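You operate a simulated robot arm through the tools that you are given. There is no shell and no other tool. Be economical: measure what you need, move in short steps, check, and stop when the job is done.

You run a simulated robot arm. Do the job below in one go: nothing can be reset, and whatever is moved stays where it is left.

JOB
Staple the long batten to the plywood lid.
Fine: lay it on the blue outline, move the slide tray to 1 and press once, to 2 and press once, then back to 0.

The check looks at the end state, three seconds after you hand in, the way a careful person would. Anything else that was tipped, shoved, dropped, spilled or broken makes it a failure. A push-on lid holds only when it is set on centred and level and pressed home; a screw cap is set on level and turned clockwise until tight.

ROBOT AND FRAMES
A 7-joint arm with a two-finger parallel gripper on a trunk, on a base that drives. Base frame: it is fixed to the floor where the robot stands at the start and does not move with it; the origin is under the middle of the robot, x ahead of it, y to its left, z up. Readings come in m, rad, newtons and seconds.
With the tool pointing down near the work surface it reaches from about 0.3 to 0.74 m from the robot's upright axis, wherever it stands. Its first joint turns from -2.007 to 2.007 rad. Places, roughly: blue outline [0.3, 1, 0.9]; slide tray [0.3, 1, 0.9]; stapler lever [0.4, 0.6, 1.3]; tray bed [0.3, 1, 0.9]. Payload 3.91 kg.
The TCP is the grasp point between the finger pads, 0.03 m short of the fingertips. In the tool frame z runs along the fingers and y along their closing line. The gripper opens to 0.11 m. The fingers are 0.02 m wide and 0.01 m thick; the gripper's body (0.048 by 0.112 m) begins 0.055 m behind the TCP.
Orientation is that of the tool frame in the base frame, as a unit quaternion [w, x, y, z]. With the fingers straight down and closing along the base's y, the tool's x points along the base's -x, its y along +y and its z along -z.

CONTROLS
- The arm moves only by the tool send_rows. Its argument "commands" is a list of rows, each a list of 7 numbers: the turn, a rotation vector about the base's x, y, z in rad, then the shift along the base's x, y, z in m, then the finger opening in m, from 0 to 0.11. In form: [[wx, wy, wz, x, y, z, hand], ...]. A call has 1 to 8 rows; each row shifts and turns the commanded pose from where the row before left it. A row lasts 0.2 s, in which the tool goes at most 0.05 m and 0.15 rad; a call with a longer step from one row to the next is refused whole, and so is a gripper value outside its range. A pose out of reach is approached as far as the arm can. The call stops where the force on the tool passes 90 N (or 10 N more than at its start, if that is more) or the arm is blocked; 0.2 s more then pass. Each finger travels about 0.108 m/s and halts on what it meets, pressing with about 36 N; the grip force reading is that of the motor and also rises with nothing between the fingers. The clock runs only during rows and for 0.2 s after the last one: add rows that do not move to give the fingers time. It gives the time, the measured TCP pose, the force on the tool (base axes), the opening and the grip force at its end, in the units of the frame above (readings bear some noise), with the torque about the TCP (base axes, N m) and any sound that the robot's microphone picked up.
- Cameras (640 x 400 px; columns grow to the right, rows downward): "scene" is now at [0.0024, 0.1584, 1.7562]; the picture's right is [0.33, -0.95, 0.00], its down [-0.82, -0.28, -0.51] and it looks along [0.48, 0.16, -0.86] (base axes); focal length 294 px, centre (320, 200). "wrist" rides on the gripper at [0.072, 0.017, -0.103] in the tool frame; the picture's right is [-0.23, 0.97, 0.00], its down [-0.76, -0.18, -0.62] and it looks along [-0.61, -0.14, 0.78] (tool axes); focal length 222 px, centre (320, 200). There is no depth. A picture from a camera that has moved, and an enlarged one, comes with that camera's place and axes in the base frame and with its lens. The place of the scene camera against the robot may be out by one fixed shift of up to 0.025 m in any direction.
- get_image(camera): a new picture of that camera. It takes no simulated time.
- slide_trunk(by): slides the trunk up (or, below 0, down) by that many m; the arm and the scene camera ride with it, the base frame stays. It gives what a move gives, with no picture.
- steer(legs): drives the robot by 1 to 6 legs, each [ahead, turn to the left] in m and rad, along the robot's own axes; the way and the turn of a leg run together, so that a leg with both is an arc; at most 1.5 m and 3.142 rad a leg. The arm and the cameras ride along, it lands a little off, and it stops where it bumps. It gives what a move gives.
- turn_head(pan, tilt): turns the head with the scene camera to pan (to the left, within 2.705 rad either way) and tilt (down, from -0.506 to 1.204), counted from straight ahead of the robot. It gives what a move gives.
- close_up(camera, box): a new picture of the part [left, top, right, bottom] of that camera's present view, enlarged. It takes no simulated time.
- finish_job(): hands the job in; it is judged then, once.

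Work in short steps. Places have to be worked out from the pictures, the camera data and where the tool is seen: move nearer, look again, correct. Check each grasp and each placing, and mend what went wrong. You have 120 turns and 90 pictures in all, those below and enlarged ones among them. Open the gripper and draw the arm clear of the work before you hand the job in, unless the task says otherwise; then end with one line.

The tools are called after "Call:" as a command line: name --pt "numbers of a row" for each row, then --argument value for the rest, lists and objects as JSON in quotes. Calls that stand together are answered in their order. send_rows: Moves the arm, as the interface text tells. Its arguments: {"type":"object","properties":{"commands":{"type":"array"}},"required":["commands"]} The other tools are called the same way: slide_trunk (by) slides the trunk up or down; steer (legs) drives the base; turn_head (pan, tilt) turns the head that bears the scene camera; get_image (camera) takes a picture; close_up (camera, box) takes an enlarged picture of a part of a camera's view; finish_job () hands the job in.

At the start:

```text
time: 0.0
tcp_pos: [0.0997, 0.3727, 1.4818]
tool_rot: [-0.001, 0.0, 1.0, 0.0]
wrist_force: [0.6, 0.5, 0.1]
ft_torque: [0.04, -0.01, 0.02]
gripper_width: 0.11
grip_force: 0.0
trunk travel left (down, up): [-0.875, 0.115]
robot x, y, heading: [-0.0002, 0.0012, 0.002]
head pan, tilt: [0.333, 1.04]
```

scene: 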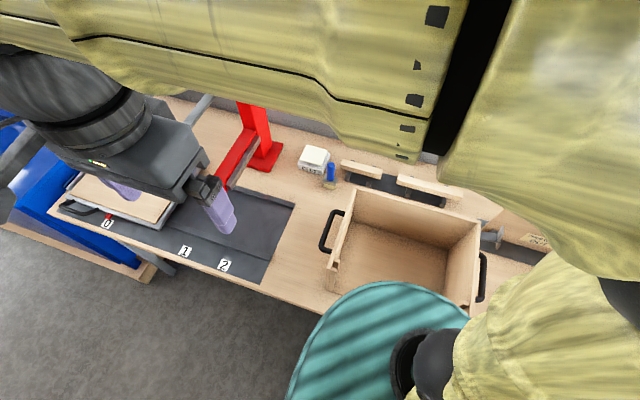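
wrist: 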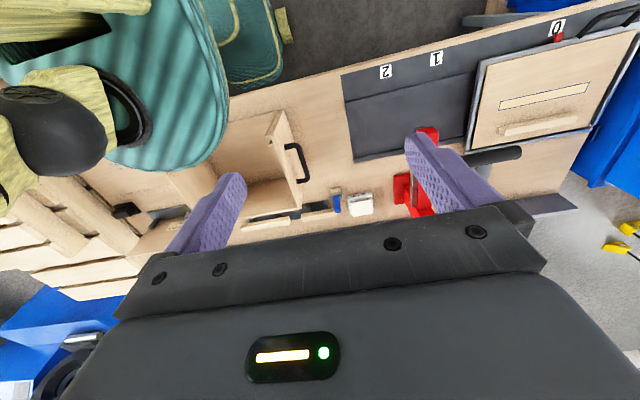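

I start with enlarged views of the work: the tray with the lid, and the battens by the box.

Call:
close_up --camera "wrist" --box '[340, 0, 640, 190]'

Call:
close_up --camera "scene" --box '[200, 90, 520, 290]'

Call:
close_up --camera "scene" --box '[30, 90, 310, 290]'

```text
2.11 times, centred on (490, 95) of wrist
camera zoom: at [0.0272, 0.3906, 1.5853], right [0.23, 0.97, 0.0], down [0.76, -0.18, 0.62], along [0.61, -0.14, -0.78], focal length 468 px, centre (-38, 421)
```

zoom: 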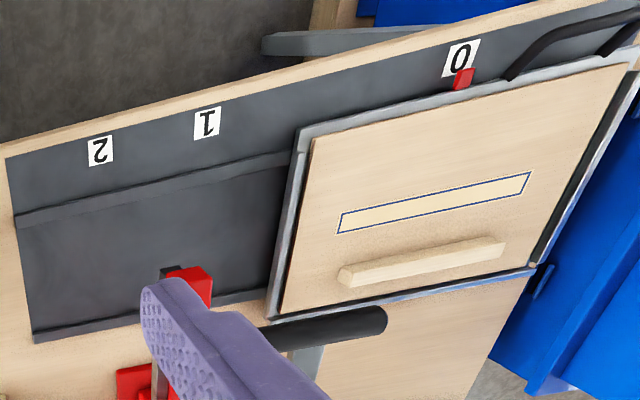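

```text
2.00 times, centred on (360, 190) of scene
camera zoom: at [0.0024, 0.1584, 1.7562], right [0.33, -0.95, 0.0], down [-0.82, -0.28, -0.51], along [0.48, 0.16, -0.86], focal length 589 px, centre (240, 220)
```

zoom: 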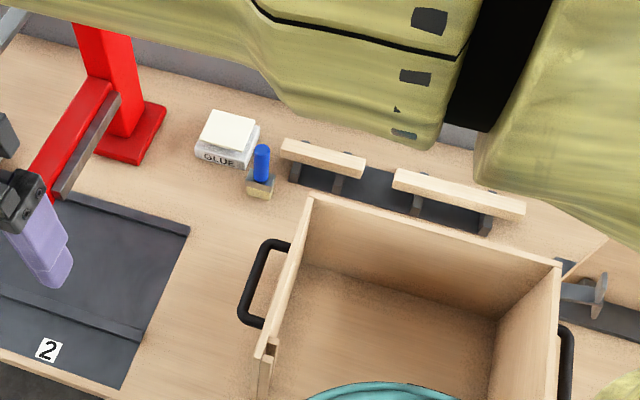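

```text
2.00 times, centred on (170, 190) of scene
camera zoom: at [0.0024, 0.1584, 1.7562], right [0.33, -0.95, 0.0], down [-0.82, -0.28, -0.51], along [0.48, 0.16, -0.86], focal length 589 px, centre (620, 220)
```

zoom: 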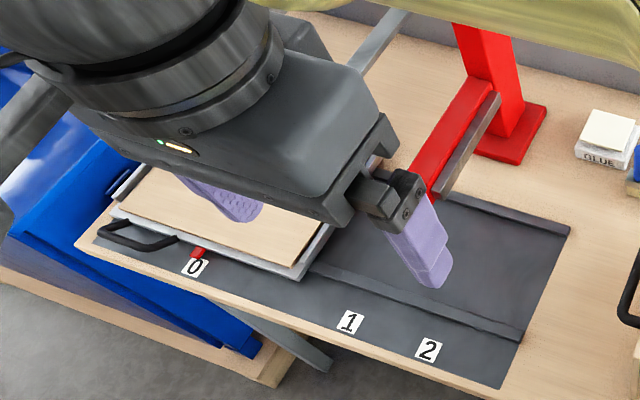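

The rack at about x 0.62 holds a short (~0.14 m) and a long (~0.215 m) batten; the outline on the lid is ~0.22 m long. I look around with the head to see the right side and the stapler.

Call:
turn_head --pan -0.5 --tilt 0.9

Call:
get_image --camera "scene"

Call:
turn_head --pan 0.8 --tilt 0.7

Call:
get_image --camera "scene"

```text
time: 1.1
tcp_pos: [0.0996, 0.3726, 1.4827]
tool_rot: [0.0, 0.0, 1.0, 0.0]
wrist_force: [0.0, 0.8, 1.4]
ft_torque: [0.02, 0.0, -0.01]
gripper_width: 0.1101
grip_force: 0.2
trunk travel left (down, up): [-0.875, 0.115]
robot x, y, heading: [0.0005, -0.0033, -0.002]
head pan, tilt: [-0.499, 0.901]
```

```text
84 pictures are left
camera scene: at [0.0054, 0.1005, 1.7662], right [-0.48, -0.88, 0.0], down [-0.69, 0.37, -0.62], along [0.55, -0.3, -0.78], focal length 294 px, centre (320, 200)
```

scene: 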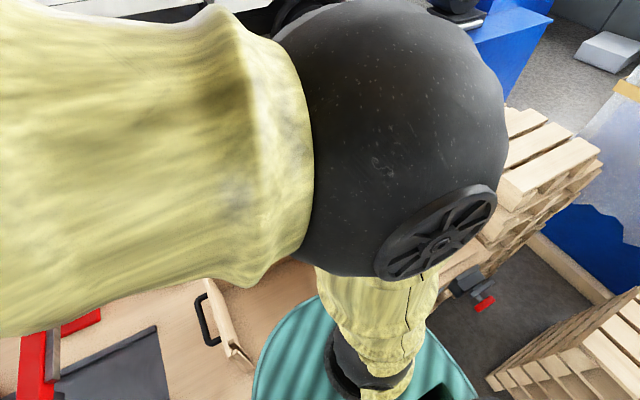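

```text
time: 2.6
tcp_pos: [0.1001, 0.373, 1.482]
tool_rot: [0.0, 0.0, 1.0, -0.001]
wrist_force: [-0.5, -0.5, 0.2]
ft_torque: [0.0, 0.0, 0.01]
gripper_width: 0.1098
grip_force: 0.1
trunk travel left (down, up): [-0.875, 0.115]
robot x, y, heading: [0.0015, -0.002, 0.004]
head pan, tilt: [0.799, 0.7]
```

```text
83 pictures are left
camera scene: at [-0.0017, 0.1973, 1.7824], right [0.72, -0.7, 0.0], down [-0.45, -0.46, -0.76], along [0.53, 0.55, -0.64], focal length 294 px, centre (320, 200)
```

scene: 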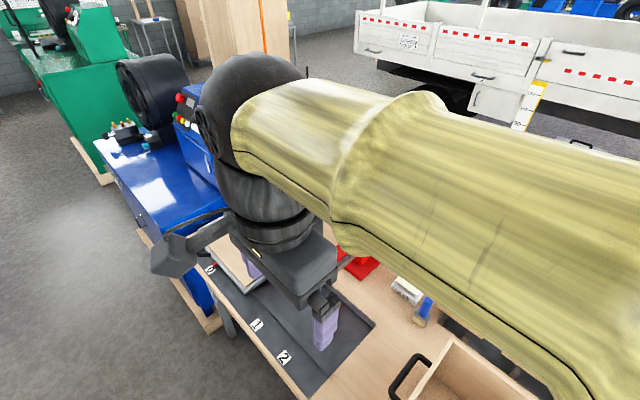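

The arm blocks the head view to the right. I swing the tool over towards the rack while turning it -90° so that it closes along x, staying high.

Call:
send_rows --pt "0 0 -0.14 0.035 -0.027 0 0.11" --pt "0 0 -0.14 0.035 -0.027 0 0.11" --pt "0 0 -0.14 0.035 -0.027 0 0.11" --pt "0 0 -0.14 0.035 -0.027 0 0.11" --pt "0 0 -0.14 0.035 -0.027 0 0.11" --pt "0 0 -0.14 0.035 -0.027 0 0.11" --pt "0 0 -0.14 0.035 -0.027 0 0.11" --pt "0 0 -0.14 0.035 -0.027 0 0.11"

Call:
send_rows --pt "0 0 -0.14 0.035 -0.02 -0.02 0.11" --pt "0 0 -0.14 0.035 -0.02 -0.02 0.11" --pt "0 0 -0.14 0.035 -0.02 -0.02 0.11" --pt "0 0 -0.03 0.035 -0.02 -0.02 0.11" --pt "0 0 0 0.035 -0.02 -0.02 0.11" --pt "0 0 0 0.035 -0.02 -0.02 0.11" --pt "0 0 0 0.02 -0.02 -0.04 0.11"

Call:
get_image --camera "wrist"

```text
time: 4.4
tcp_pos: [0.3823, 0.1539, 1.4849]
tool_rot: [0.0, 0.532, 0.847, 0.0]
wrist_force: [-0.4, 0.3, 0.1]
ft_torque: [-0.01, 0.04, 0.03]
gripper_width: 0.1098
grip_force: 0.1
trunk travel left (down, up): [-0.875, 0.115]
robot x, y, heading: [0.0025, -0.0001, 0.001]
head pan, tilt: [0.799, 0.7]
```

```text
time: 6.0
tcp_pos: [0.6124, 0.0142, 1.3192]
tool_rot: [0.001, 0.707, 0.707, 0.0]
wrist_force: [-0.3, -0.1, 0.0]
ft_torque: [0.03, 0.05, 0.01]
gripper_width: 0.1099
grip_force: 0.0
trunk travel left (down, up): [-0.875, 0.115]
robot x, y, heading: [0.0009, 0.0009, 0.001]
head pan, tilt: [0.799, 0.7]
```

```text
82 pictures are left
camera wrist: at [0.6285, 0.0887, 1.4223], right [0.97, -0.23, 0.0], down [-0.18, -0.76, 0.62], along [-0.14, -0.61, -0.78], focal length 222 px, centre (320, 200)
```

wrist: 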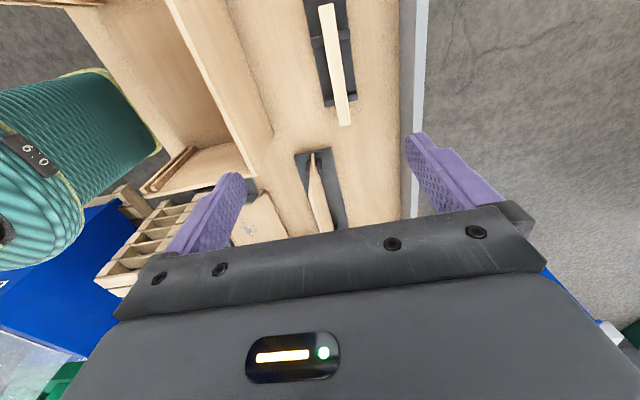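

The wrist view shows the long batten at top and a further rack beyond with another piece. I look with the head at that stretch now that the arm has moved.

Call:
turn_head --pan -0.1 --tilt 0.9

Call:
get_image --camera "scene"

Call:
close_up --camera "wrist" --box '[230, 0, 430, 240]'

```text
time: 7.2
tcp_pos: [0.6104, 0.0178, 1.3195]
tool_rot: [0.0, 0.707, 0.707, 0.001]
wrist_force: [0.2, 0.0, 0.2]
ft_torque: [0.0, -0.01, 0.0]
gripper_width: 0.1101
grip_force: 0.1
trunk travel left (down, up): [-0.875, 0.115]
robot x, y, heading: [0.0018, -0.0014, 0.002]
head pan, tilt: [-0.099, 0.901]
```

```text
81 pictures are left
camera scene: at [0.0144, 0.129, 1.7662], right [-0.1, -1.0, 0.0], down [-0.78, 0.08, -0.62], along [0.62, -0.06, -0.78], focal length 294 px, centre (320, 200)
```

scene: 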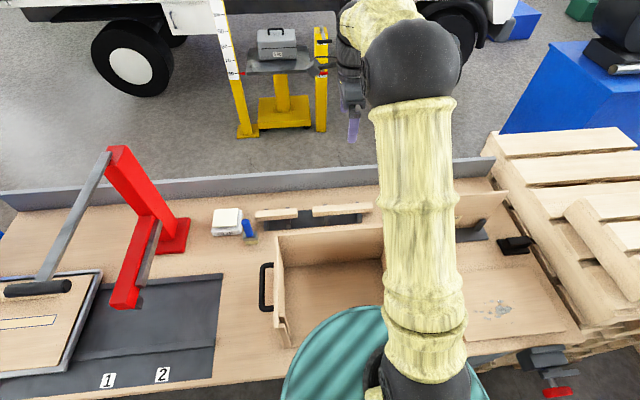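

```text
1.67 times, centred on (330, 120) of wrist
camera zoom: at [0.6269, 0.0896, 1.4232], right [0.97, -0.23, 0.0], down [-0.18, -0.76, 0.62], along [-0.14, -0.61, -0.78], focal length 370 px, centre (303, 333)
```

zoom: 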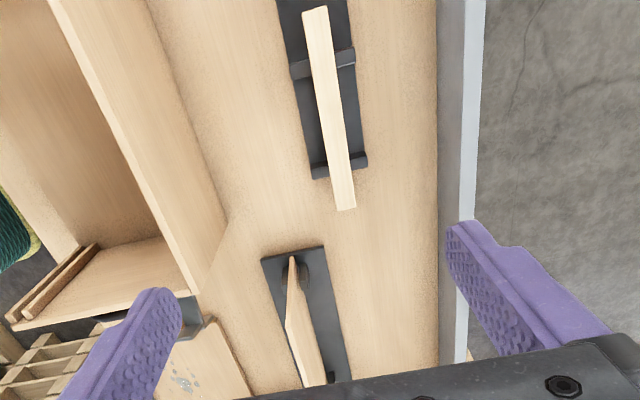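

Call:
close_up --camera "scene" --box '[200, 160, 400, 280]'

Call:
close_up --camera "scene" --box '[0, 130, 220, 400]'

Call:
close_up --camera "scene" --box '[440, 160, 640, 280]'

```text
3.20 times, centred on (300, 220) of scene
camera zoom: at [0.0144, 0.129, 1.7662], right [-0.1, -1.0, 0.0], down [-0.78, 0.08, -0.62], along [0.62, -0.06, -0.78], focal length 942 px, centre (384, 136)
```

zoom: 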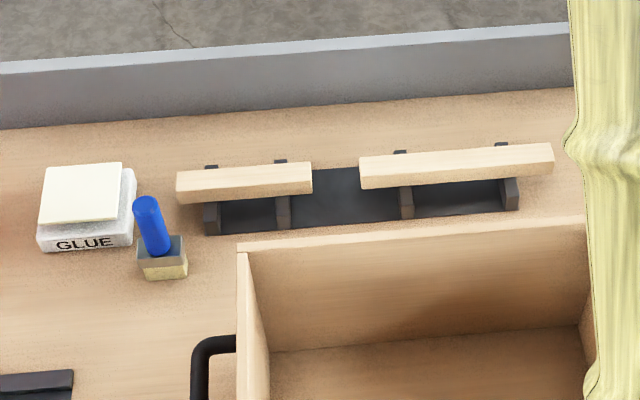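

```text
1.48 times, centred on (110, 265) of scene
camera zoom: at [0.0144, 0.129, 1.7662], right [-0.1, -1.0, 0.0], down [-0.78, 0.08, -0.62], along [0.62, -0.06, -0.78], focal length 436 px, centre (631, 104)
```

zoom: 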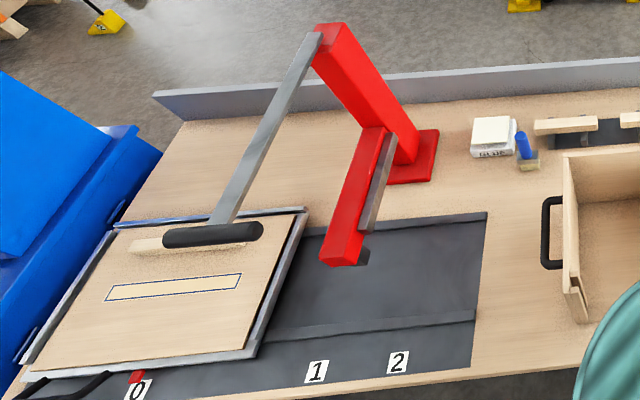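

```text
3.20 times, centred on (540, 220) of scene
camera zoom: at [0.0144, 0.129, 1.7662], right [-0.1, -1.0, 0.0], down [-0.78, 0.08, -0.62], along [0.62, -0.06, -0.78], focal length 942 px, centre (-384, 136)
```

zoom: 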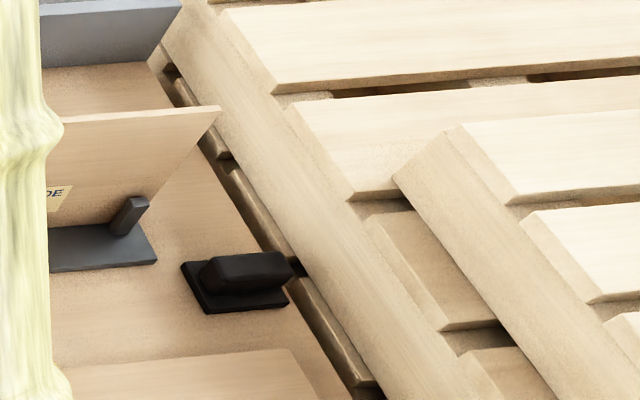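

The long batten is on the right of the two batten cradles, near x 0.643, y 0.01. I descend above it and look again.

Call:
send_rows --pt "0 0 0 0.016 0 -0.04 0.11" --pt "0 0 0 0.016 0 -0.045 0.11" --pt "0 0 0 0 0 -0.045 0.11" --pt "0 0 0 0 0 -0.045 0.11" --pt "0 0 0 0 0 -0.025 0.11" --pt "0 0 0 0 0 0 0.11"

Call:
get_image --camera "wrist"

```text
time: 8.6
tcp_pos: [0.6442, 0.0178, 1.124]
tool_rot: [0.001, 0.707, 0.707, 0.0]
wrist_force: [0.6, -0.6, 0.6]
ft_torque: [0.0, -0.01, 0.03]
gripper_width: 0.1099
grip_force: 0.1
trunk travel left (down, up): [-0.875, 0.115]
robot x, y, heading: [-0.0029, -0.0009, -0.001]
head pan, tilt: [-0.099, 0.901]
```

```text
76 pictures are left
camera wrist: at [0.6598, 0.0909, 1.2265], right [0.97, -0.23, 0.0], down [-0.18, -0.76, 0.62], along [-0.14, -0.61, -0.78], focal length 222 px, centre (320, 200)
```

wrist: 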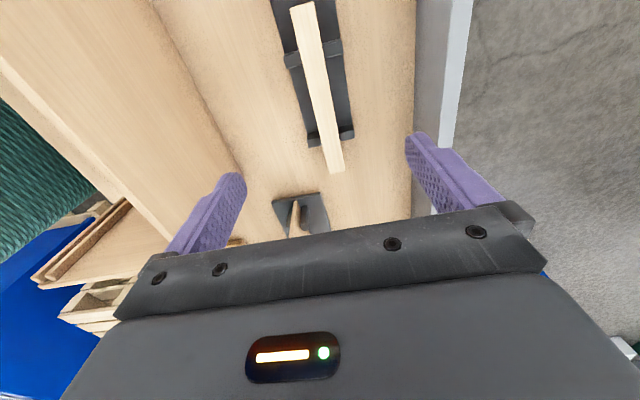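

Triangulating the two views: the batten's top is at z ≈ 0.90, centre (0.644, 0.002), length 0.216 m, running along y. I go lower over its centre and check.

Call:
send_rows --pt "0 0 0 0 -0.008 -0.04 0.09" --pt "0 0 0 0 -0.008 -0.04 0.07" --pt "0 0 0 0 0 -0.04 0.07" --pt "0 0 0 0 0 -0.024 0.07" --pt "0 0 0 0 0 0 0.07"

Call:
get_image --camera "wrist"

Call:
get_image --camera "scene"

```text
time: 9.8
tcp_pos: [0.6457, 0.0024, 0.9787]
tool_rot: [0.0, 0.707, 0.708, 0.0]
wrist_force: [0.1, 0.0, 1.1]
ft_torque: [0.01, 0.04, 0.02]
gripper_width: 0.0698
grip_force: 0.0
trunk travel left (down, up): [-0.875, 0.115]
robot x, y, heading: [-0.0024, -0.0004, -0.002]
head pan, tilt: [-0.099, 0.901]
```

```text
75 pictures are left
camera wrist: at [0.6616, 0.0754, 1.0824], right [0.97, -0.23, 0.0], down [-0.18, -0.76, 0.62], along [-0.14, -0.61, -0.78], focal length 222 px, centre (320, 200)
```

wrist: 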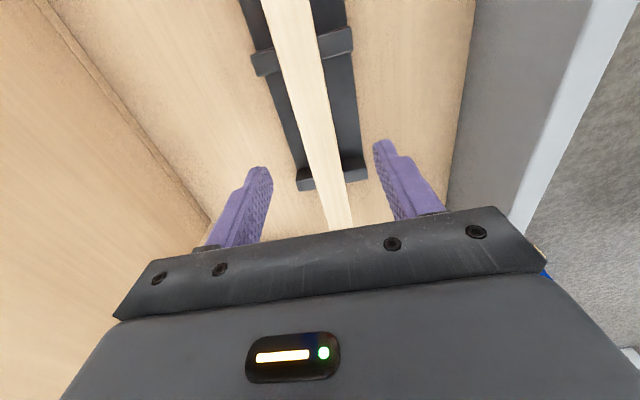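

```text
74 pictures are left
camera scene: at [0.0143, 0.129, 1.7662], right [-0.1, -1.0, 0.0], down [-0.78, 0.08, -0.62], along [0.62, -0.06, -0.78], focal length 294 px, centre (320, 200)
```

scene: 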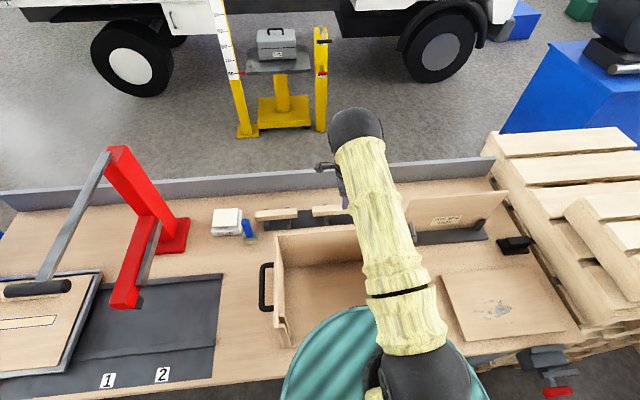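

The batten lies between the fingers and midway between the cradles. I lower to TCP z ≈ 0.912 and view.

Call:
send_rows --pt "0 0 0 0 0 -0.03 0.07" --pt "0 0 0 0 0 -0.02 0.07" --pt "0 0 0 0 0 -0.016 0.07" --pt "0 0 0 0 0 0 0.07"

Call:
get_image --camera "wrist"

```text
time: 10.8
tcp_pos: [0.64, 0.0026, 0.913]
tool_rot: [0.0, 0.707, 0.707, 0.0]
wrist_force: [0.5, 0.1, -0.4]
ft_torque: [-0.02, 0.01, -0.03]
gripper_width: 0.0702
grip_force: 0.0
trunk travel left (down, up): [-0.875, 0.115]
robot x, y, heading: [0.0015, -0.0017, 0.006]
head pan, tilt: [-0.099, 0.901]
```

```text
73 pictures are left
camera wrist: at [0.6575, 0.0746, 1.0155], right [0.97, -0.23, 0.0], down [-0.18, -0.76, 0.62], along [-0.14, -0.61, -0.78], focal length 222 px, centre (320, 200)
```

wrist: 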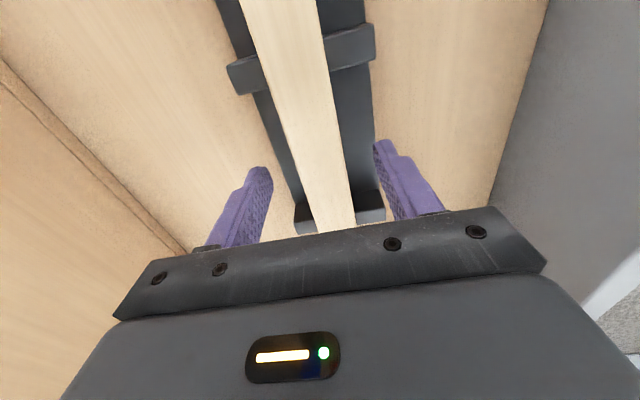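

I check the fingertip height against the batten from the scene camera.

Call:
close_up --camera "scene" --box '[250, 150, 410, 250]'

Call:
close_up --camera "wrist" --box '[200, 80, 440, 240]'

```text
4.00 times, centred on (330, 200) of scene
camera zoom: at [0.0141, 0.1289, 1.7662], right [-0.1, -1.0, 0.0], down [-0.78, 0.08, -0.62], along [0.62, -0.06, -0.78], focal length 1177 px, centre (280, 200)
```

zoom: 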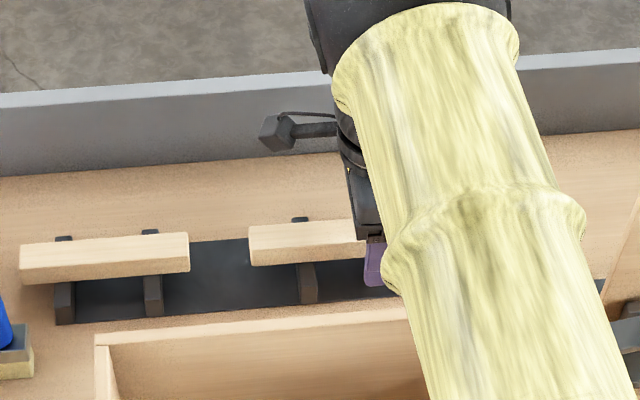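

```text
2.50 times, centred on (320, 160) of wrist
camera zoom: at [0.6575, 0.0746, 1.0155], right [0.97, -0.23, 0.0], down [-0.18, -0.76, 0.62], along [-0.14, -0.61, -0.78], focal length 555 px, centre (320, 300)
```

zoom: 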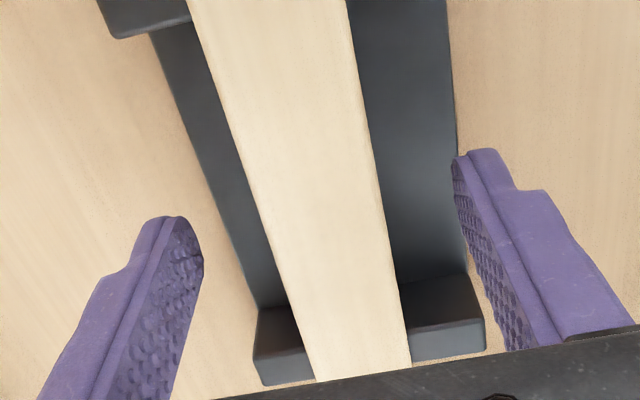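

The fingertips are about 9 mm above the batten's bottom; the batten is ~4 mm to the -x side of the finger centre. I correct, lower 4 mm, and close.

Call:
send_rows --pt "0 0 0 -0.004 0 -0.004 0.07" --pt "0 0 0 0 0 0 0.05" --pt "0 0 0 0 0 0 0.04" --pt "0 0 0 0 0 0 0.03" --pt "0 0 0 0 0 0 0.02" --pt "0 0 0 0 0 0 0.02"

Call:
get_image --camera "wrist"

```text
time: 12.2
tcp_pos: [0.6377, 0.0013, 0.91]
tool_rot: [0.0, 0.707, 0.708, 0.0]
wrist_force: [-1.1, 0.3, 0.2]
ft_torque: [0.03, 0.0, 0.04]
gripper_width: 0.0277
grip_force: 36.1
trunk travel left (down, up): [-0.875, 0.115]
robot x, y, heading: [0.0013, 0.0024, 0.003]
head pan, tilt: [-0.099, 0.901]
```

```text
70 pictures are left
camera wrist: at [0.6535, 0.0745, 1.0117], right [0.97, -0.23, 0.0], down [-0.18, -0.76, 0.62], along [-0.14, -0.61, -0.78], focal length 222 px, centre (320, 200)
```

wrist: 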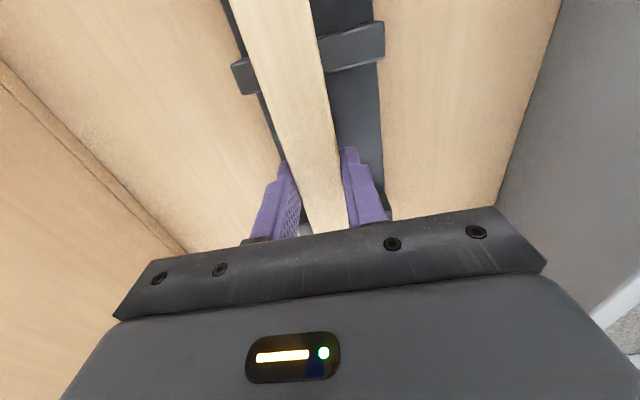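

Gripped at 27.7 mm width and square to the tool. I lift it straight up.

Call:
send_rows --pt "0 0 0 0 0 0.02 0.02" --pt "0 0 0 0 0 0.04 0.02" --pt "0 0 0 0 0 0.045 0.02" --pt "0 0 0 0 0 0.045 0.02" --pt "0 0 0 0 0 0.045 0.02" --pt "0 0 0 0 0 0.045 0.02" --pt "0 0 0 0 0 0.045 0.02"

Call:
get_image --camera "scene"

Call:
get_image --camera "wrist"

```text
time: 13.8
tcp_pos: [0.6372, -0.0023, 1.1952]
tool_rot: [0.0, 0.707, 0.707, 0.0]
wrist_force: [-0.2, -0.1, 0.2]
ft_torque: [0.0, 0.0, 0.02]
gripper_width: 0.0201
grip_force: 0.0
trunk travel left (down, up): [-0.875, 0.115]
robot x, y, heading: [-0.0004, 0.0028, 0.003]
head pan, tilt: [-0.099, 0.901]
```

```text
69 pictures are left
camera scene: at [0.0131, 0.1285, 1.7662], right [-0.1, -0.99, 0.0], down [-0.78, 0.08, -0.62], along [0.62, -0.06, -0.78], focal length 294 px, centre (320, 200)
```

scene: 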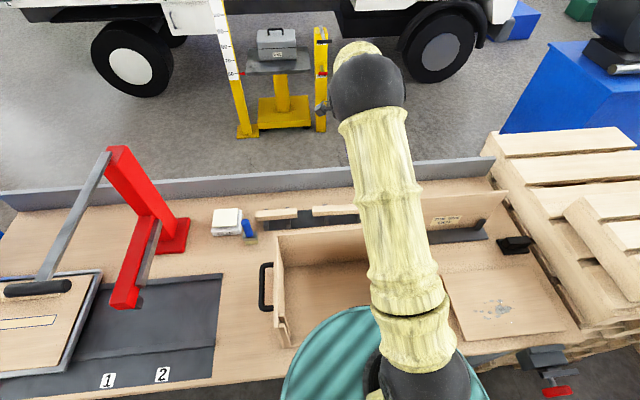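

```text
68 pictures are left
camera wrist: at [0.6534, 0.0714, 1.2992], right [0.97, -0.23, 0.0], down [-0.18, -0.76, 0.62], along [-0.14, -0.61, -0.78], focal length 222 px, centre (320, 200)
```

wrist: 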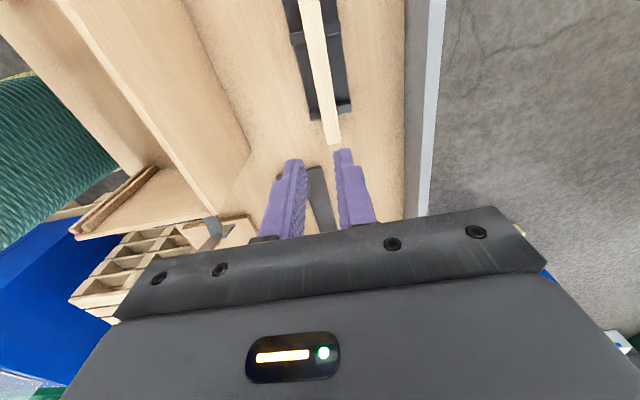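

The fingers only had the batten's top edge and it slipped out, apparently back in its cradle. I reopen, return, and grip ~13 mm lower.

Call:
send_rows --pt "0 0 0 0 0.003 -0.045 0.07" --pt "0 0 0 0 0 -0.045 0.07" --pt "0 0 0 0 0 -0.045 0.07" --pt "0 0 0 0 0 -0.045 0.07" --pt "0 0 0 0 0 -0.045 0.07" --pt "0 0 0 0 0 -0.045 0.07" --pt "0 0 0 0 0 0 0.07"

Call:
close_up --camera "wrist" --box '[200, 80, 440, 240]'

Call:
close_up --camera "scene" --box '[250, 150, 410, 250]'

```text
time: 15.4
tcp_pos: [0.6379, 0.001, 0.923]
tool_rot: [0.0, 0.707, 0.707, 0.0]
wrist_force: [-0.3, 0.7, 0.7]
ft_torque: [-0.02, -0.02, -0.03]
gripper_width: 0.0698
grip_force: 0.0
trunk travel left (down, up): [-0.875, 0.115]
robot x, y, heading: [0.0039, -0.0005, -0.002]
head pan, tilt: [-0.099, 0.901]
```

```text
2.50 times, centred on (320, 160) of wrist
camera zoom: at [0.6554, 0.0738, 1.0262], right [0.97, -0.23, 0.0], down [-0.18, -0.76, 0.62], along [-0.14, -0.61, -0.78], focal length 555 px, centre (320, 300)
```

zoom: 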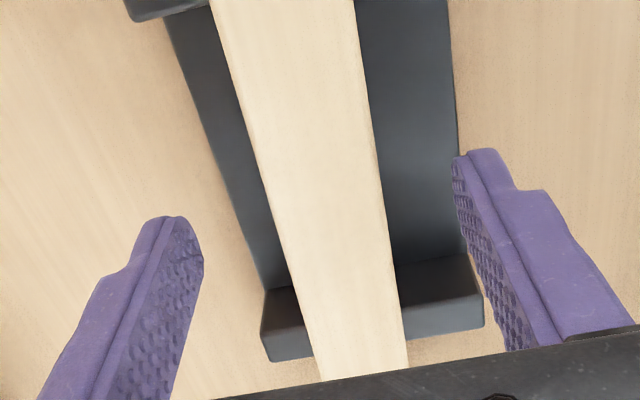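

```text
4.00 times, centred on (330, 200) of scene
camera zoom: at [0.0137, 0.1288, 1.7663], right [-0.1, -1.0, 0.0], down [-0.78, 0.08, -0.62], along [0.62, -0.06, -0.78], focal length 1177 px, centre (280, 200)
```

zoom: 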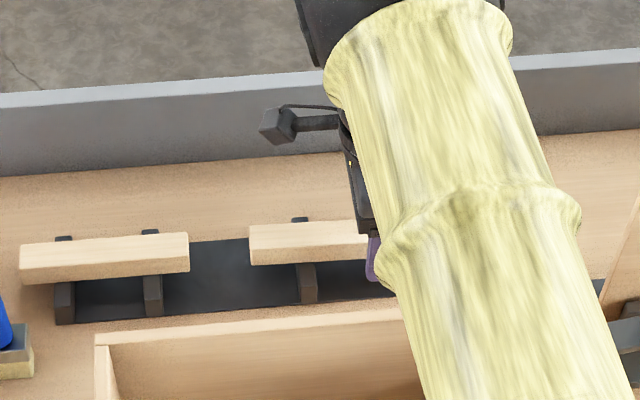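

The batten is back in place. Edge geometry suggests its top may be nearer z 0.92, so I close right here (tips at 0.893) as a test of its height.

Call:
send_rows --pt "0 0 0 0 0 0 0.05" --pt "0 0 0 0 0 0 0.03" --pt "0 0 0 0 0 0 0.015" --pt "0 0 0 0 0 0 0.005" --pt "0 0 0 0 0 0 0.005" --pt "0 0 0 0 0 0 0.005"

Call:
close_up --camera "wrist" --box '[200, 80, 440, 240]'

Call:
close_up --camera "scene" --box '[250, 150, 410, 250]'

```text
time: 16.8
tcp_pos: [0.6405, 0.0001, 0.9233]
tool_rot: [-0.001, 0.708, 0.707, -0.001]
wrist_force: [0.3, 0.3, 0.6]
ft_torque: [0.03, -0.01, -0.03]
gripper_width: 0.0272
grip_force: 36.2
trunk travel left (down, up): [-0.875, 0.115]
robot x, y, heading: [-0.0028, 0.002, -0.003]
head pan, tilt: [-0.099, 0.901]
```

```text
2.50 times, centred on (320, 160) of wrist
camera zoom: at [0.6558, 0.0739, 1.0264], right [0.97, -0.23, 0.0], down [-0.18, -0.76, 0.62], along [-0.14, -0.61, -0.78], focal length 555 px, centre (320, 300)
```

zoom: 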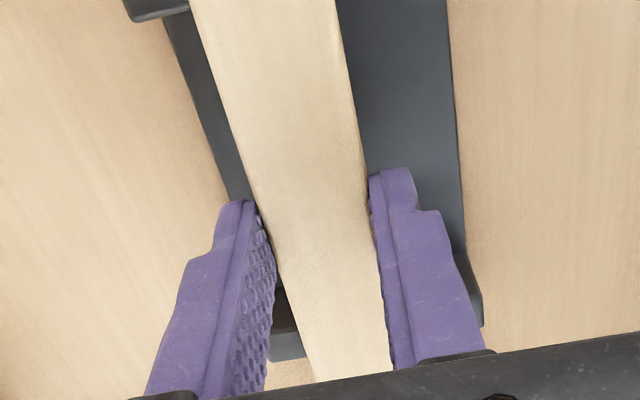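

```text
4.00 times, centred on (330, 200) of scene
camera zoom: at [0.0143, 0.1289, 1.7662], right [-0.1, -1.0, 0.0], down [-0.78, 0.08, -0.62], along [0.62, -0.06, -0.78], focal length 1177 px, centre (280, 200)
```

zoom: 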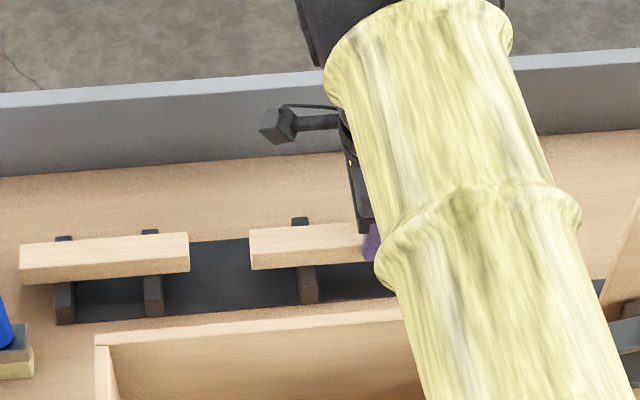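

Gripped at 27 mm with tips at 0.893, so the top is indeed near 0.92 and the hold is deep. I lift slowly in small steps with the fingers commanded well closed.

Call:
send_rows --pt "0 0 0 0 0 0.004 0.0" --pt "0 0 0 0 0 0.006 0.0" --pt "0 0 0 0 0 0.01 0.0" --pt "0 0 0 0 0 0.01 0.0"

Call:
close_up --camera "wrist" --box '[200, 80, 440, 240]'

Call:
close_up --camera "scene" --box '[250, 150, 410, 250]'

```text
time: 17.8
tcp_pos: [0.6383, 0.0031, 0.9538]
tool_rot: [-0.001, 0.707, 0.708, 0.0]
wrist_force: [-0.1, 0.1, -0.3]
ft_torque: [-0.01, -0.02, -0.01]
gripper_width: 0.027
grip_force: 35.8
trunk travel left (down, up): [-0.875, 0.115]
robot x, y, heading: [0.0011, -0.0018, -0.0]
head pan, tilt: [-0.099, 0.901]
```

```text
2.50 times, centred on (320, 160) of wrist
camera zoom: at [0.655, 0.0764, 1.0565], right [0.97, -0.23, 0.0], down [-0.18, -0.76, 0.62], along [-0.14, -0.61, -0.78], focal length 555 px, centre (320, 300)
```

zoom: 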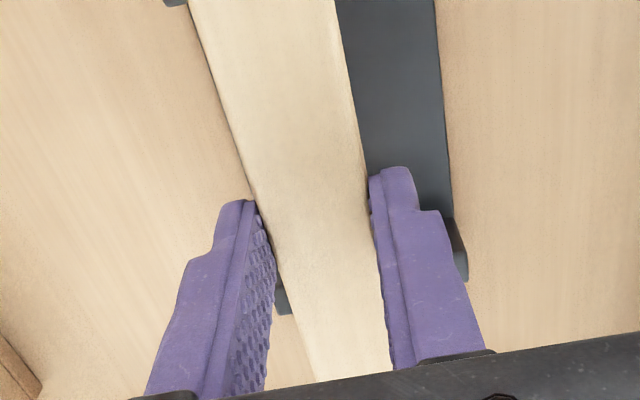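

```text
4.00 times, centred on (330, 200) of scene
camera zoom: at [0.0144, 0.1289, 1.7662], right [-0.1, -1.0, 0.0], down [-0.78, 0.08, -0.62], along [0.62, -0.06, -0.78], focal length 1177 px, centre (280, 200)
```

zoom: 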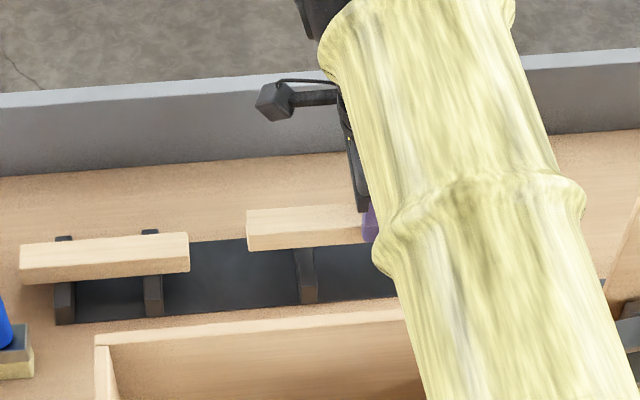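

The batten is lifted and held. I raise it gently to ~1.2.

Call:
send_rows --pt "0 0 0 0 0 0.01 0.0" --pt "0 0 0 0 0 0.02 0.0" --pt "0 0 0 0 0 0.03 0.0" --pt "0 0 0 0 0 0.04 0.0" --pt "0 0 0 0 0 0.04 0.0" --pt "0 0 0 0 0 0.04 0.0" --pt "0 0 0 0 0 0.03 0.0" --pt "0 0 0 0 0 0.015 0.0"

Call:
get_image --camera "wrist"

Call:
turn_head --pan 2.6 --tilt 0.6

Call:
get_image --camera "scene"

```text
time: 19.6
tcp_pos: [0.6384, 0.002, 1.1806]
tool_rot: [0.0, 0.708, 0.707, 0.0]
wrist_force: [0.1, 0.6, -1.1]
ft_torque: [0.02, 0.01, 0.02]
gripper_width: 0.027
grip_force: 36.4
trunk travel left (down, up): [-0.875, 0.115]
robot x, y, heading: [0.0001, -0.0002, 0.002]
head pan, tilt: [-0.099, 0.901]
```

```text
61 pictures are left
camera wrist: at [0.654, 0.0756, 1.2831], right [0.97, -0.23, 0.0], down [-0.18, -0.76, 0.62], along [-0.14, -0.61, -0.78], focal length 222 px, centre (320, 200)
```

wrist: 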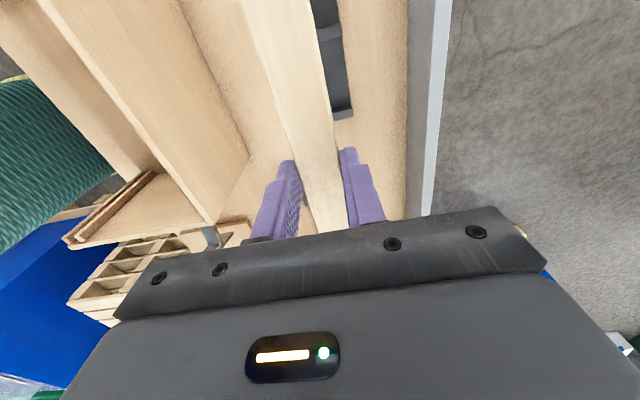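

```text
time: 22.0
tcp_pos: [0.6372, 0.0032, 1.1803]
tool_rot: [0.0, 0.707, 0.707, 0.0]
wrist_force: [0.5, 0.8, -1.4]
ft_torque: [0.02, 0.03, 0.0]
gripper_width: 0.027
grip_force: 35.8
trunk travel left (down, up): [-0.875, 0.115]
robot x, y, heading: [-0.0017, -0.0037, 0.003]
head pan, tilt: [2.601, 0.6]
```

```text
60 pictures are left
camera scene: at [-0.1364, 0.182, 1.791], right [0.52, 0.86, 0.0], down [0.48, -0.29, -0.83], along [-0.71, 0.43, -0.56], focal length 294 px, centre (320, 200)
```

scene: 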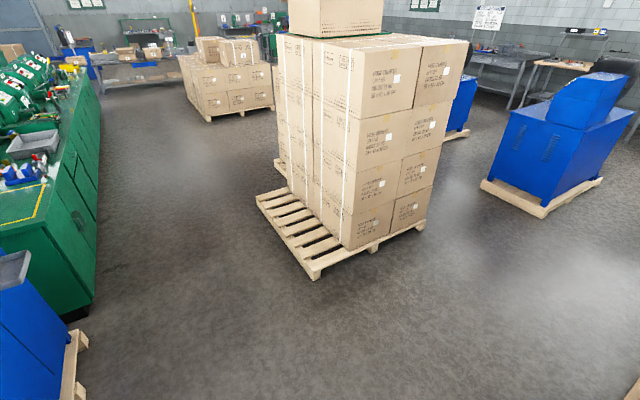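

Behind is clear for about 1.3 m. I back off 0.7, turn left, go 0.6, and turn back right to line up with the tray, well clear of the stapler.

Call:
steer --legs '[[-0.7, 0], [0, 1.5708], [0.6, 0], [0, -1.5708]]'

Call:
turn_head --pan 0.2 --tilt 0.6

Call:
get_image --camera "scene"

Call:
get_image --camera "wrist"

```text
time: 41.0
tcp_pos: [-0.0866, 0.6227, 1.1791]
tool_rot: [0.0, 0.69, 0.724, 0.0]
wrist_force: [-0.1, 0.9, -0.5]
ft_torque: [-0.01, 0.04, -0.02]
gripper_width: 0.027
grip_force: 35.0
trunk travel left (down, up): [-0.875, 0.115]
robot x, y, heading: [-0.7229, 0.588, 0.044]
head pan, tilt: [2.601, 0.6]
```

```text
time: 43.2
tcp_pos: [-0.0854, 0.6236, 1.1791]
tool_rot: [0.0, 0.689, 0.724, 0.0]
wrist_force: [-0.4, 0.0, -0.4]
ft_torque: [0.03, -0.01, 0.02]
gripper_width: 0.0271
grip_force: 35.8
trunk travel left (down, up): [-0.875, 0.115]
robot x, y, heading: [-0.7246, 0.5909, 0.043]
head pan, tilt: [0.201, 0.6]
```

```text
59 pictures are left
camera scene: at [-0.7049, 0.745, 1.791], right [0.25, -0.97, 0.0], down [-0.55, -0.14, -0.82], along [0.8, 0.2, -0.57], focal length 294 px, centre (320, 200)
```

scene: 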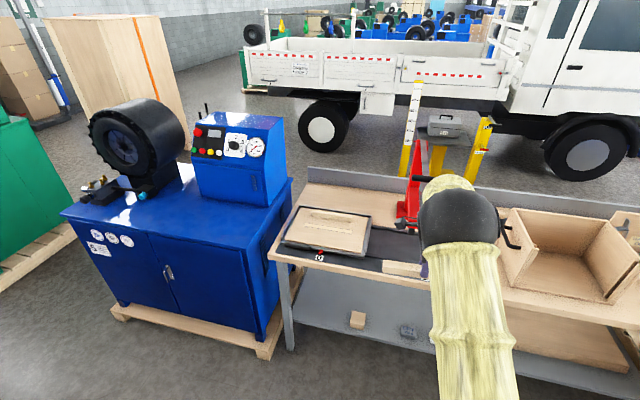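

```text
58 pictures are left
camera wrist: at [-0.0725, 0.6975, 1.2826], right [0.98, -0.18, 0.0], down [-0.14, -0.77, 0.62], along [-0.11, -0.61, -0.78], focal length 222 px, centre (320, 200)
```

wrist: 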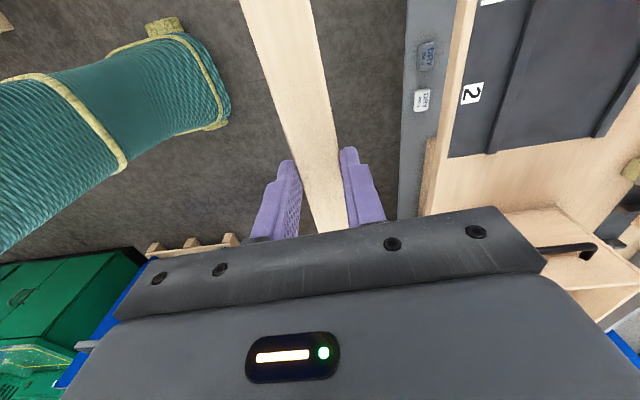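

Held fine. I square the heading, then swing the tool to the left front (relative 0.30, 0.40) before driving in, so that it passes clear of the lever.

Call:
steer --legs '[[0, -0.043]]'

Call:
send_rows --pt "0 0 0 -0.012 0.013 0.005 0.0" --pt "0 0 0 -0.025 0.028 0.01 0.0" --pt "0 0 0 -0.028 0.031 0.01 0.0" --pt "0 0 0 -0.028 0.031 0.01 0.0" --pt "0 0 0 -0.028 0.031 0 0.0" --pt "0 0 0 -0.028 0.031 0 0.0" --pt "0 0 0 -0.028 0.031 0 0.0" --pt "0 0 0 -0.02 0.022 0 0.0"

Call:
send_rows --pt "0 0 0 -0.02 0.022 0 0.0" --pt "0 0 0 -0.025 0.028 0 0.0" --pt "0 0 0 -0.028 0.031 0 0.0" --pt "0 0 0 -0.028 0.031 0 0.0" --pt "0 0 0 -0.025 0.028 0 0.0" --pt "0 0 0 -0.012 0.013 0 0.0"

Call:
get_image --camera "scene"

```text
time: 44.1
tcp_pos: [-0.0845, 0.5957, 1.1794]
tool_rot: [0.0, 0.704, 0.71, 0.0]
wrist_force: [0.3, 0.6, -0.7]
ft_torque: [0.01, -0.01, -0.01]
gripper_width: 0.027
grip_force: 35.7
trunk travel left (down, up): [-0.875, 0.115]
robot x, y, heading: [-0.7232, 0.5909, 0.005]
head pan, tilt: [0.201, 0.6]
```

```text
time: 45.9
tcp_pos: [-0.2804, 0.8157, 1.2144]
tool_rot: [0.0, 0.704, 0.71, -0.001]
wrist_force: [-0.4, -0.3, -1.3]
ft_torque: [0.0, -0.01, -0.01]
gripper_width: 0.0266
grip_force: 35.9
trunk travel left (down, up): [-0.875, 0.115]
robot x, y, heading: [-0.7235, 0.59, 0.003]
head pan, tilt: [0.201, 0.6]
```

```text
time: 47.3
tcp_pos: [-0.4221, 0.9656, 1.2135]
tool_rot: [0.0, 0.705, 0.71, 0.0]
wrist_force: [-0.3, 0.7, -0.6]
ft_torque: [0.0, -0.01, -0.02]
gripper_width: 0.0271
grip_force: 35.7
trunk travel left (down, up): [-0.875, 0.115]
robot x, y, heading: [-0.7222, 0.5886, 0.007]
head pan, tilt: [0.201, 0.6]
```

```text
57 pictures are left
camera scene: at [-0.6979, 0.7442, 1.791], right [0.21, -0.98, 0.0], down [-0.55, -0.12, -0.83], along [0.81, 0.17, -0.56], focal length 294 px, centre (320, 200)
```

scene: 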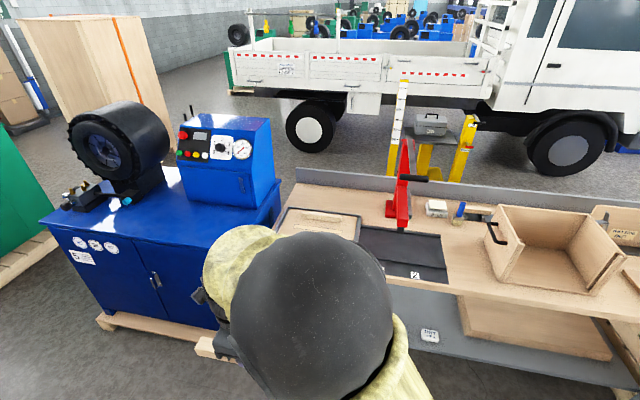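

Lever grip triangulates to about (0.26, 0.605, 1.27), clear of the arm's path. I drive ahead 0.6.

Call:
steer --legs '[[0.6, -0.005]]'

Call:
turn_head --pan 0.4 --tilt 0.95

Call:
get_image --camera "scene"

Call:
get_image --camera "wrist"

```text
time: 51.2
tcp_pos: [0.1887, 0.9596, 1.2146]
tool_rot: [0.0, 0.71, 0.704, 0.0]
wrist_force: [1.0, 0.6, -0.6]
ft_torque: [-0.04, 0.05, 0.0]
gripper_width: 0.027
grip_force: 36.1
trunk travel left (down, up): [-0.875, 0.115]
robot x, y, heading: [-0.1178, 0.5881, -0.01]
head pan, tilt: [0.201, 0.6]
```

```text
time: 52.0
tcp_pos: [0.1878, 0.9609, 1.2149]
tool_rot: [0.0, 0.71, 0.704, 0.0]
wrist_force: [0.1, 0.0, -0.6]
ft_torque: [0.01, 0.01, 0.03]
gripper_width: 0.0268
grip_force: 35.9
trunk travel left (down, up): [-0.875, 0.115]
robot x, y, heading: [-0.122, 0.5907, -0.006]
head pan, tilt: [0.4, 0.949]
```

```text
56 pictures are left
camera scene: at [-0.1117, 0.7538, 1.7627], right [0.38, -0.92, 0.0], down [-0.75, -0.31, -0.58], along [0.54, 0.22, -0.81], focal length 294 px, centre (320, 200)
```

scene: 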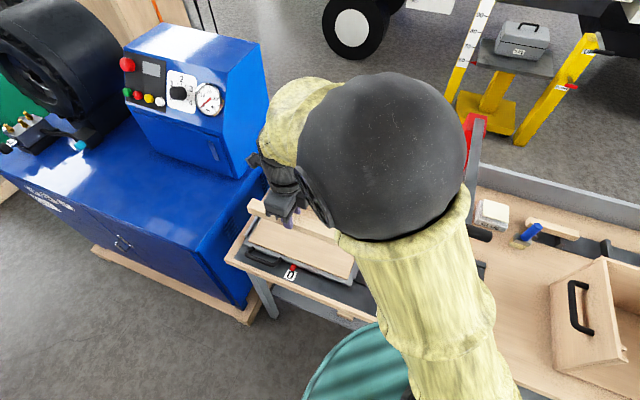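

```text
55 pictures are left
camera wrist: at [0.2055, 1.0332, 1.3168], right [0.97, -0.24, 0.0], down [-0.18, -0.76, 0.62], along [-0.15, -0.61, -0.78], focal length 222 px, centre (320, 200)
```

wrist: 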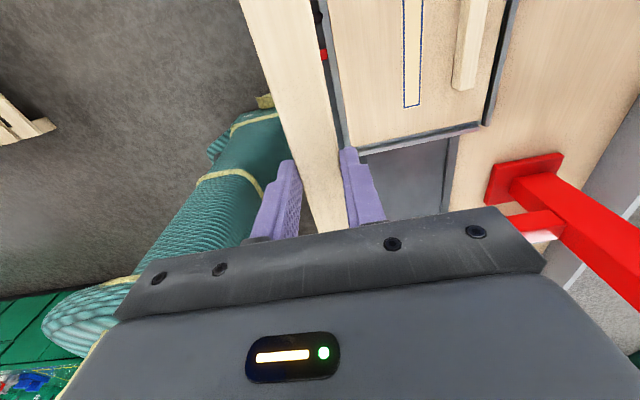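

The tool is left-front over the tray edge; the outline's near end appears at about (0.337, 0.878). I shift over the outline's line to view it in full.

Call:
send_rows --pt "0 0 0.004 0.015 0.01 0 0.0" --pt "0 0 0.004 0.03 0.015 0 0.0" --pt "0 0 0.002 0.035 0.015 0 0.0" --pt "0 0 0 0.035 0.015 0 0.0" --pt "0 0 0 0.025 0.005 0 0.0" --pt "0 0 0 0.008 0 0 0.0"

Call:
get_image --camera "wrist"

Call:
get_image --camera "scene"

```text
time: 53.4
tcp_pos: [0.3395, 1.0198, 1.212]
tool_rot: [0.0, 0.707, 0.707, -0.001]
wrist_force: [0.4, -1.1, -0.9]
ft_torque: [0.03, 0.0, 0.01]
gripper_width: 0.027
grip_force: 35.9
trunk travel left (down, up): [-0.875, 0.115]
robot x, y, heading: [-0.1178, 0.5865, -0.009]
head pan, tilt: [0.4, 0.949]
```

```text
54 pictures are left
camera wrist: at [0.3549, 1.0933, 1.3156], right [0.97, -0.23, 0.0], down [-0.18, -0.76, 0.62], along [-0.14, -0.61, -0.78], focal length 222 px, centre (320, 200)
```

wrist: 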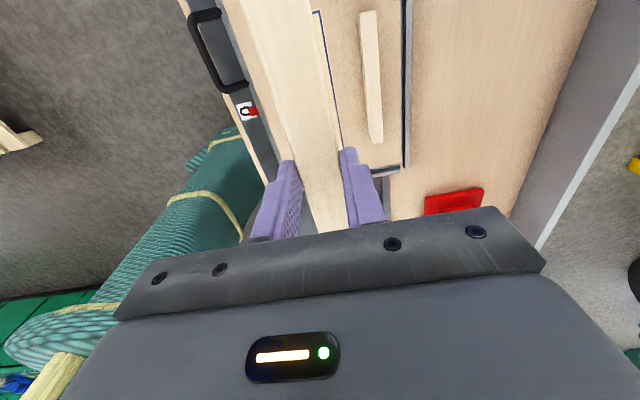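

```text
53 pictures are left
camera scene: at [-0.112, 0.7539, 1.7626], right [0.38, -0.92, 0.0], down [-0.75, -0.31, -0.58], along [0.54, 0.22, -0.81], focal length 294 px, centre (320, 200)
```

scene: 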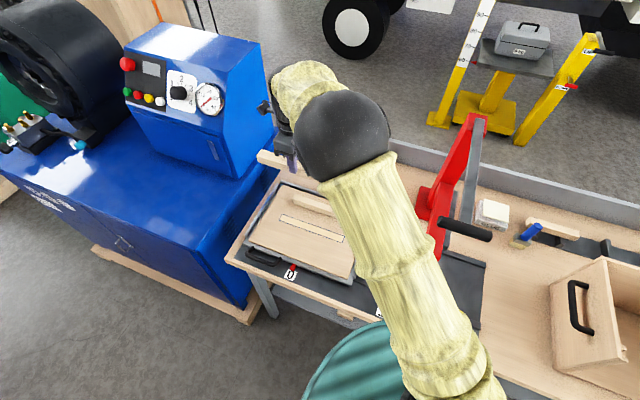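

The outline lies at about x 0.325–0.356, y 0.875–1.105. I move the batten over it and lower to about 10 cm above the lid to compare directly.

Call:
send_rows --pt "0 0 0 0 -0.008 -0.01 0.0" --pt "0 0 0 0 -0.014 -0.02 0.0" --pt "0 0 0 0 -0.01 -0.03 0.0" --pt "0 0 0 0 -0.004 -0.04 0.0" --pt "0 0 0 0 0 -0.04 0.0" --pt "0 0 0 0 0 -0.03 0.0" --pt "0 0 0 0 0 -0.02 0.0" --pt "0 0 0 0 0 -0.01 0.0"

Call:
get_image --camera "wrist"

Call:
close_up --camera "scene" --box '[220, 120, 400, 310]'

```text
time: 55.2
tcp_pos: [0.3339, 0.984, 1.0136]
tool_rot: [0.0, 0.706, 0.708, 0.0]
wrist_force: [-0.1, -0.2, -0.2]
ft_torque: [-0.03, 0.0, -0.02]
gripper_width: 0.0269
grip_force: 35.9
trunk travel left (down, up): [-0.875, 0.115]
robot x, y, heading: [-0.1203, 0.5872, -0.008]
head pan, tilt: [0.4, 0.949]
```

```text
52 pictures are left
camera wrist: at [0.3513, 1.0561, 1.1163], right [0.97, -0.23, 0.0], down [-0.18, -0.76, 0.62], along [-0.14, -0.61, -0.78], focal length 222 px, centre (320, 200)
```

wrist: 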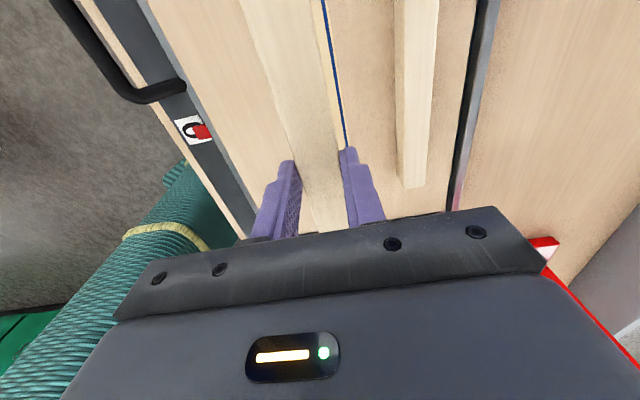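

```text
2.11 times, centred on (310, 215) of scene
camera zoom: at [-0.1116, 0.7539, 1.7626], right [0.38, -0.92, 0.0], down [-0.75, -0.31, -0.58], along [0.54, 0.22, -0.81], focal length 620 px, centre (341, 168)
```

zoom: 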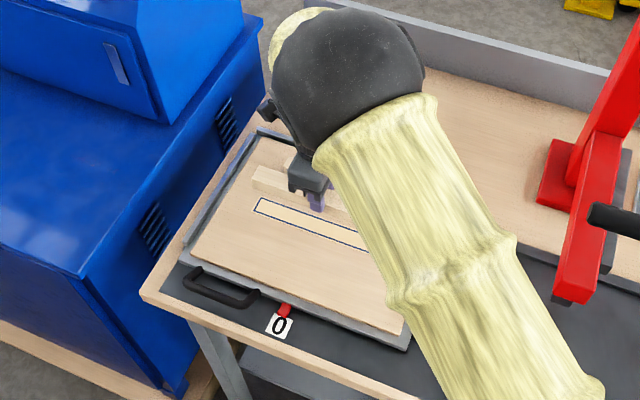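

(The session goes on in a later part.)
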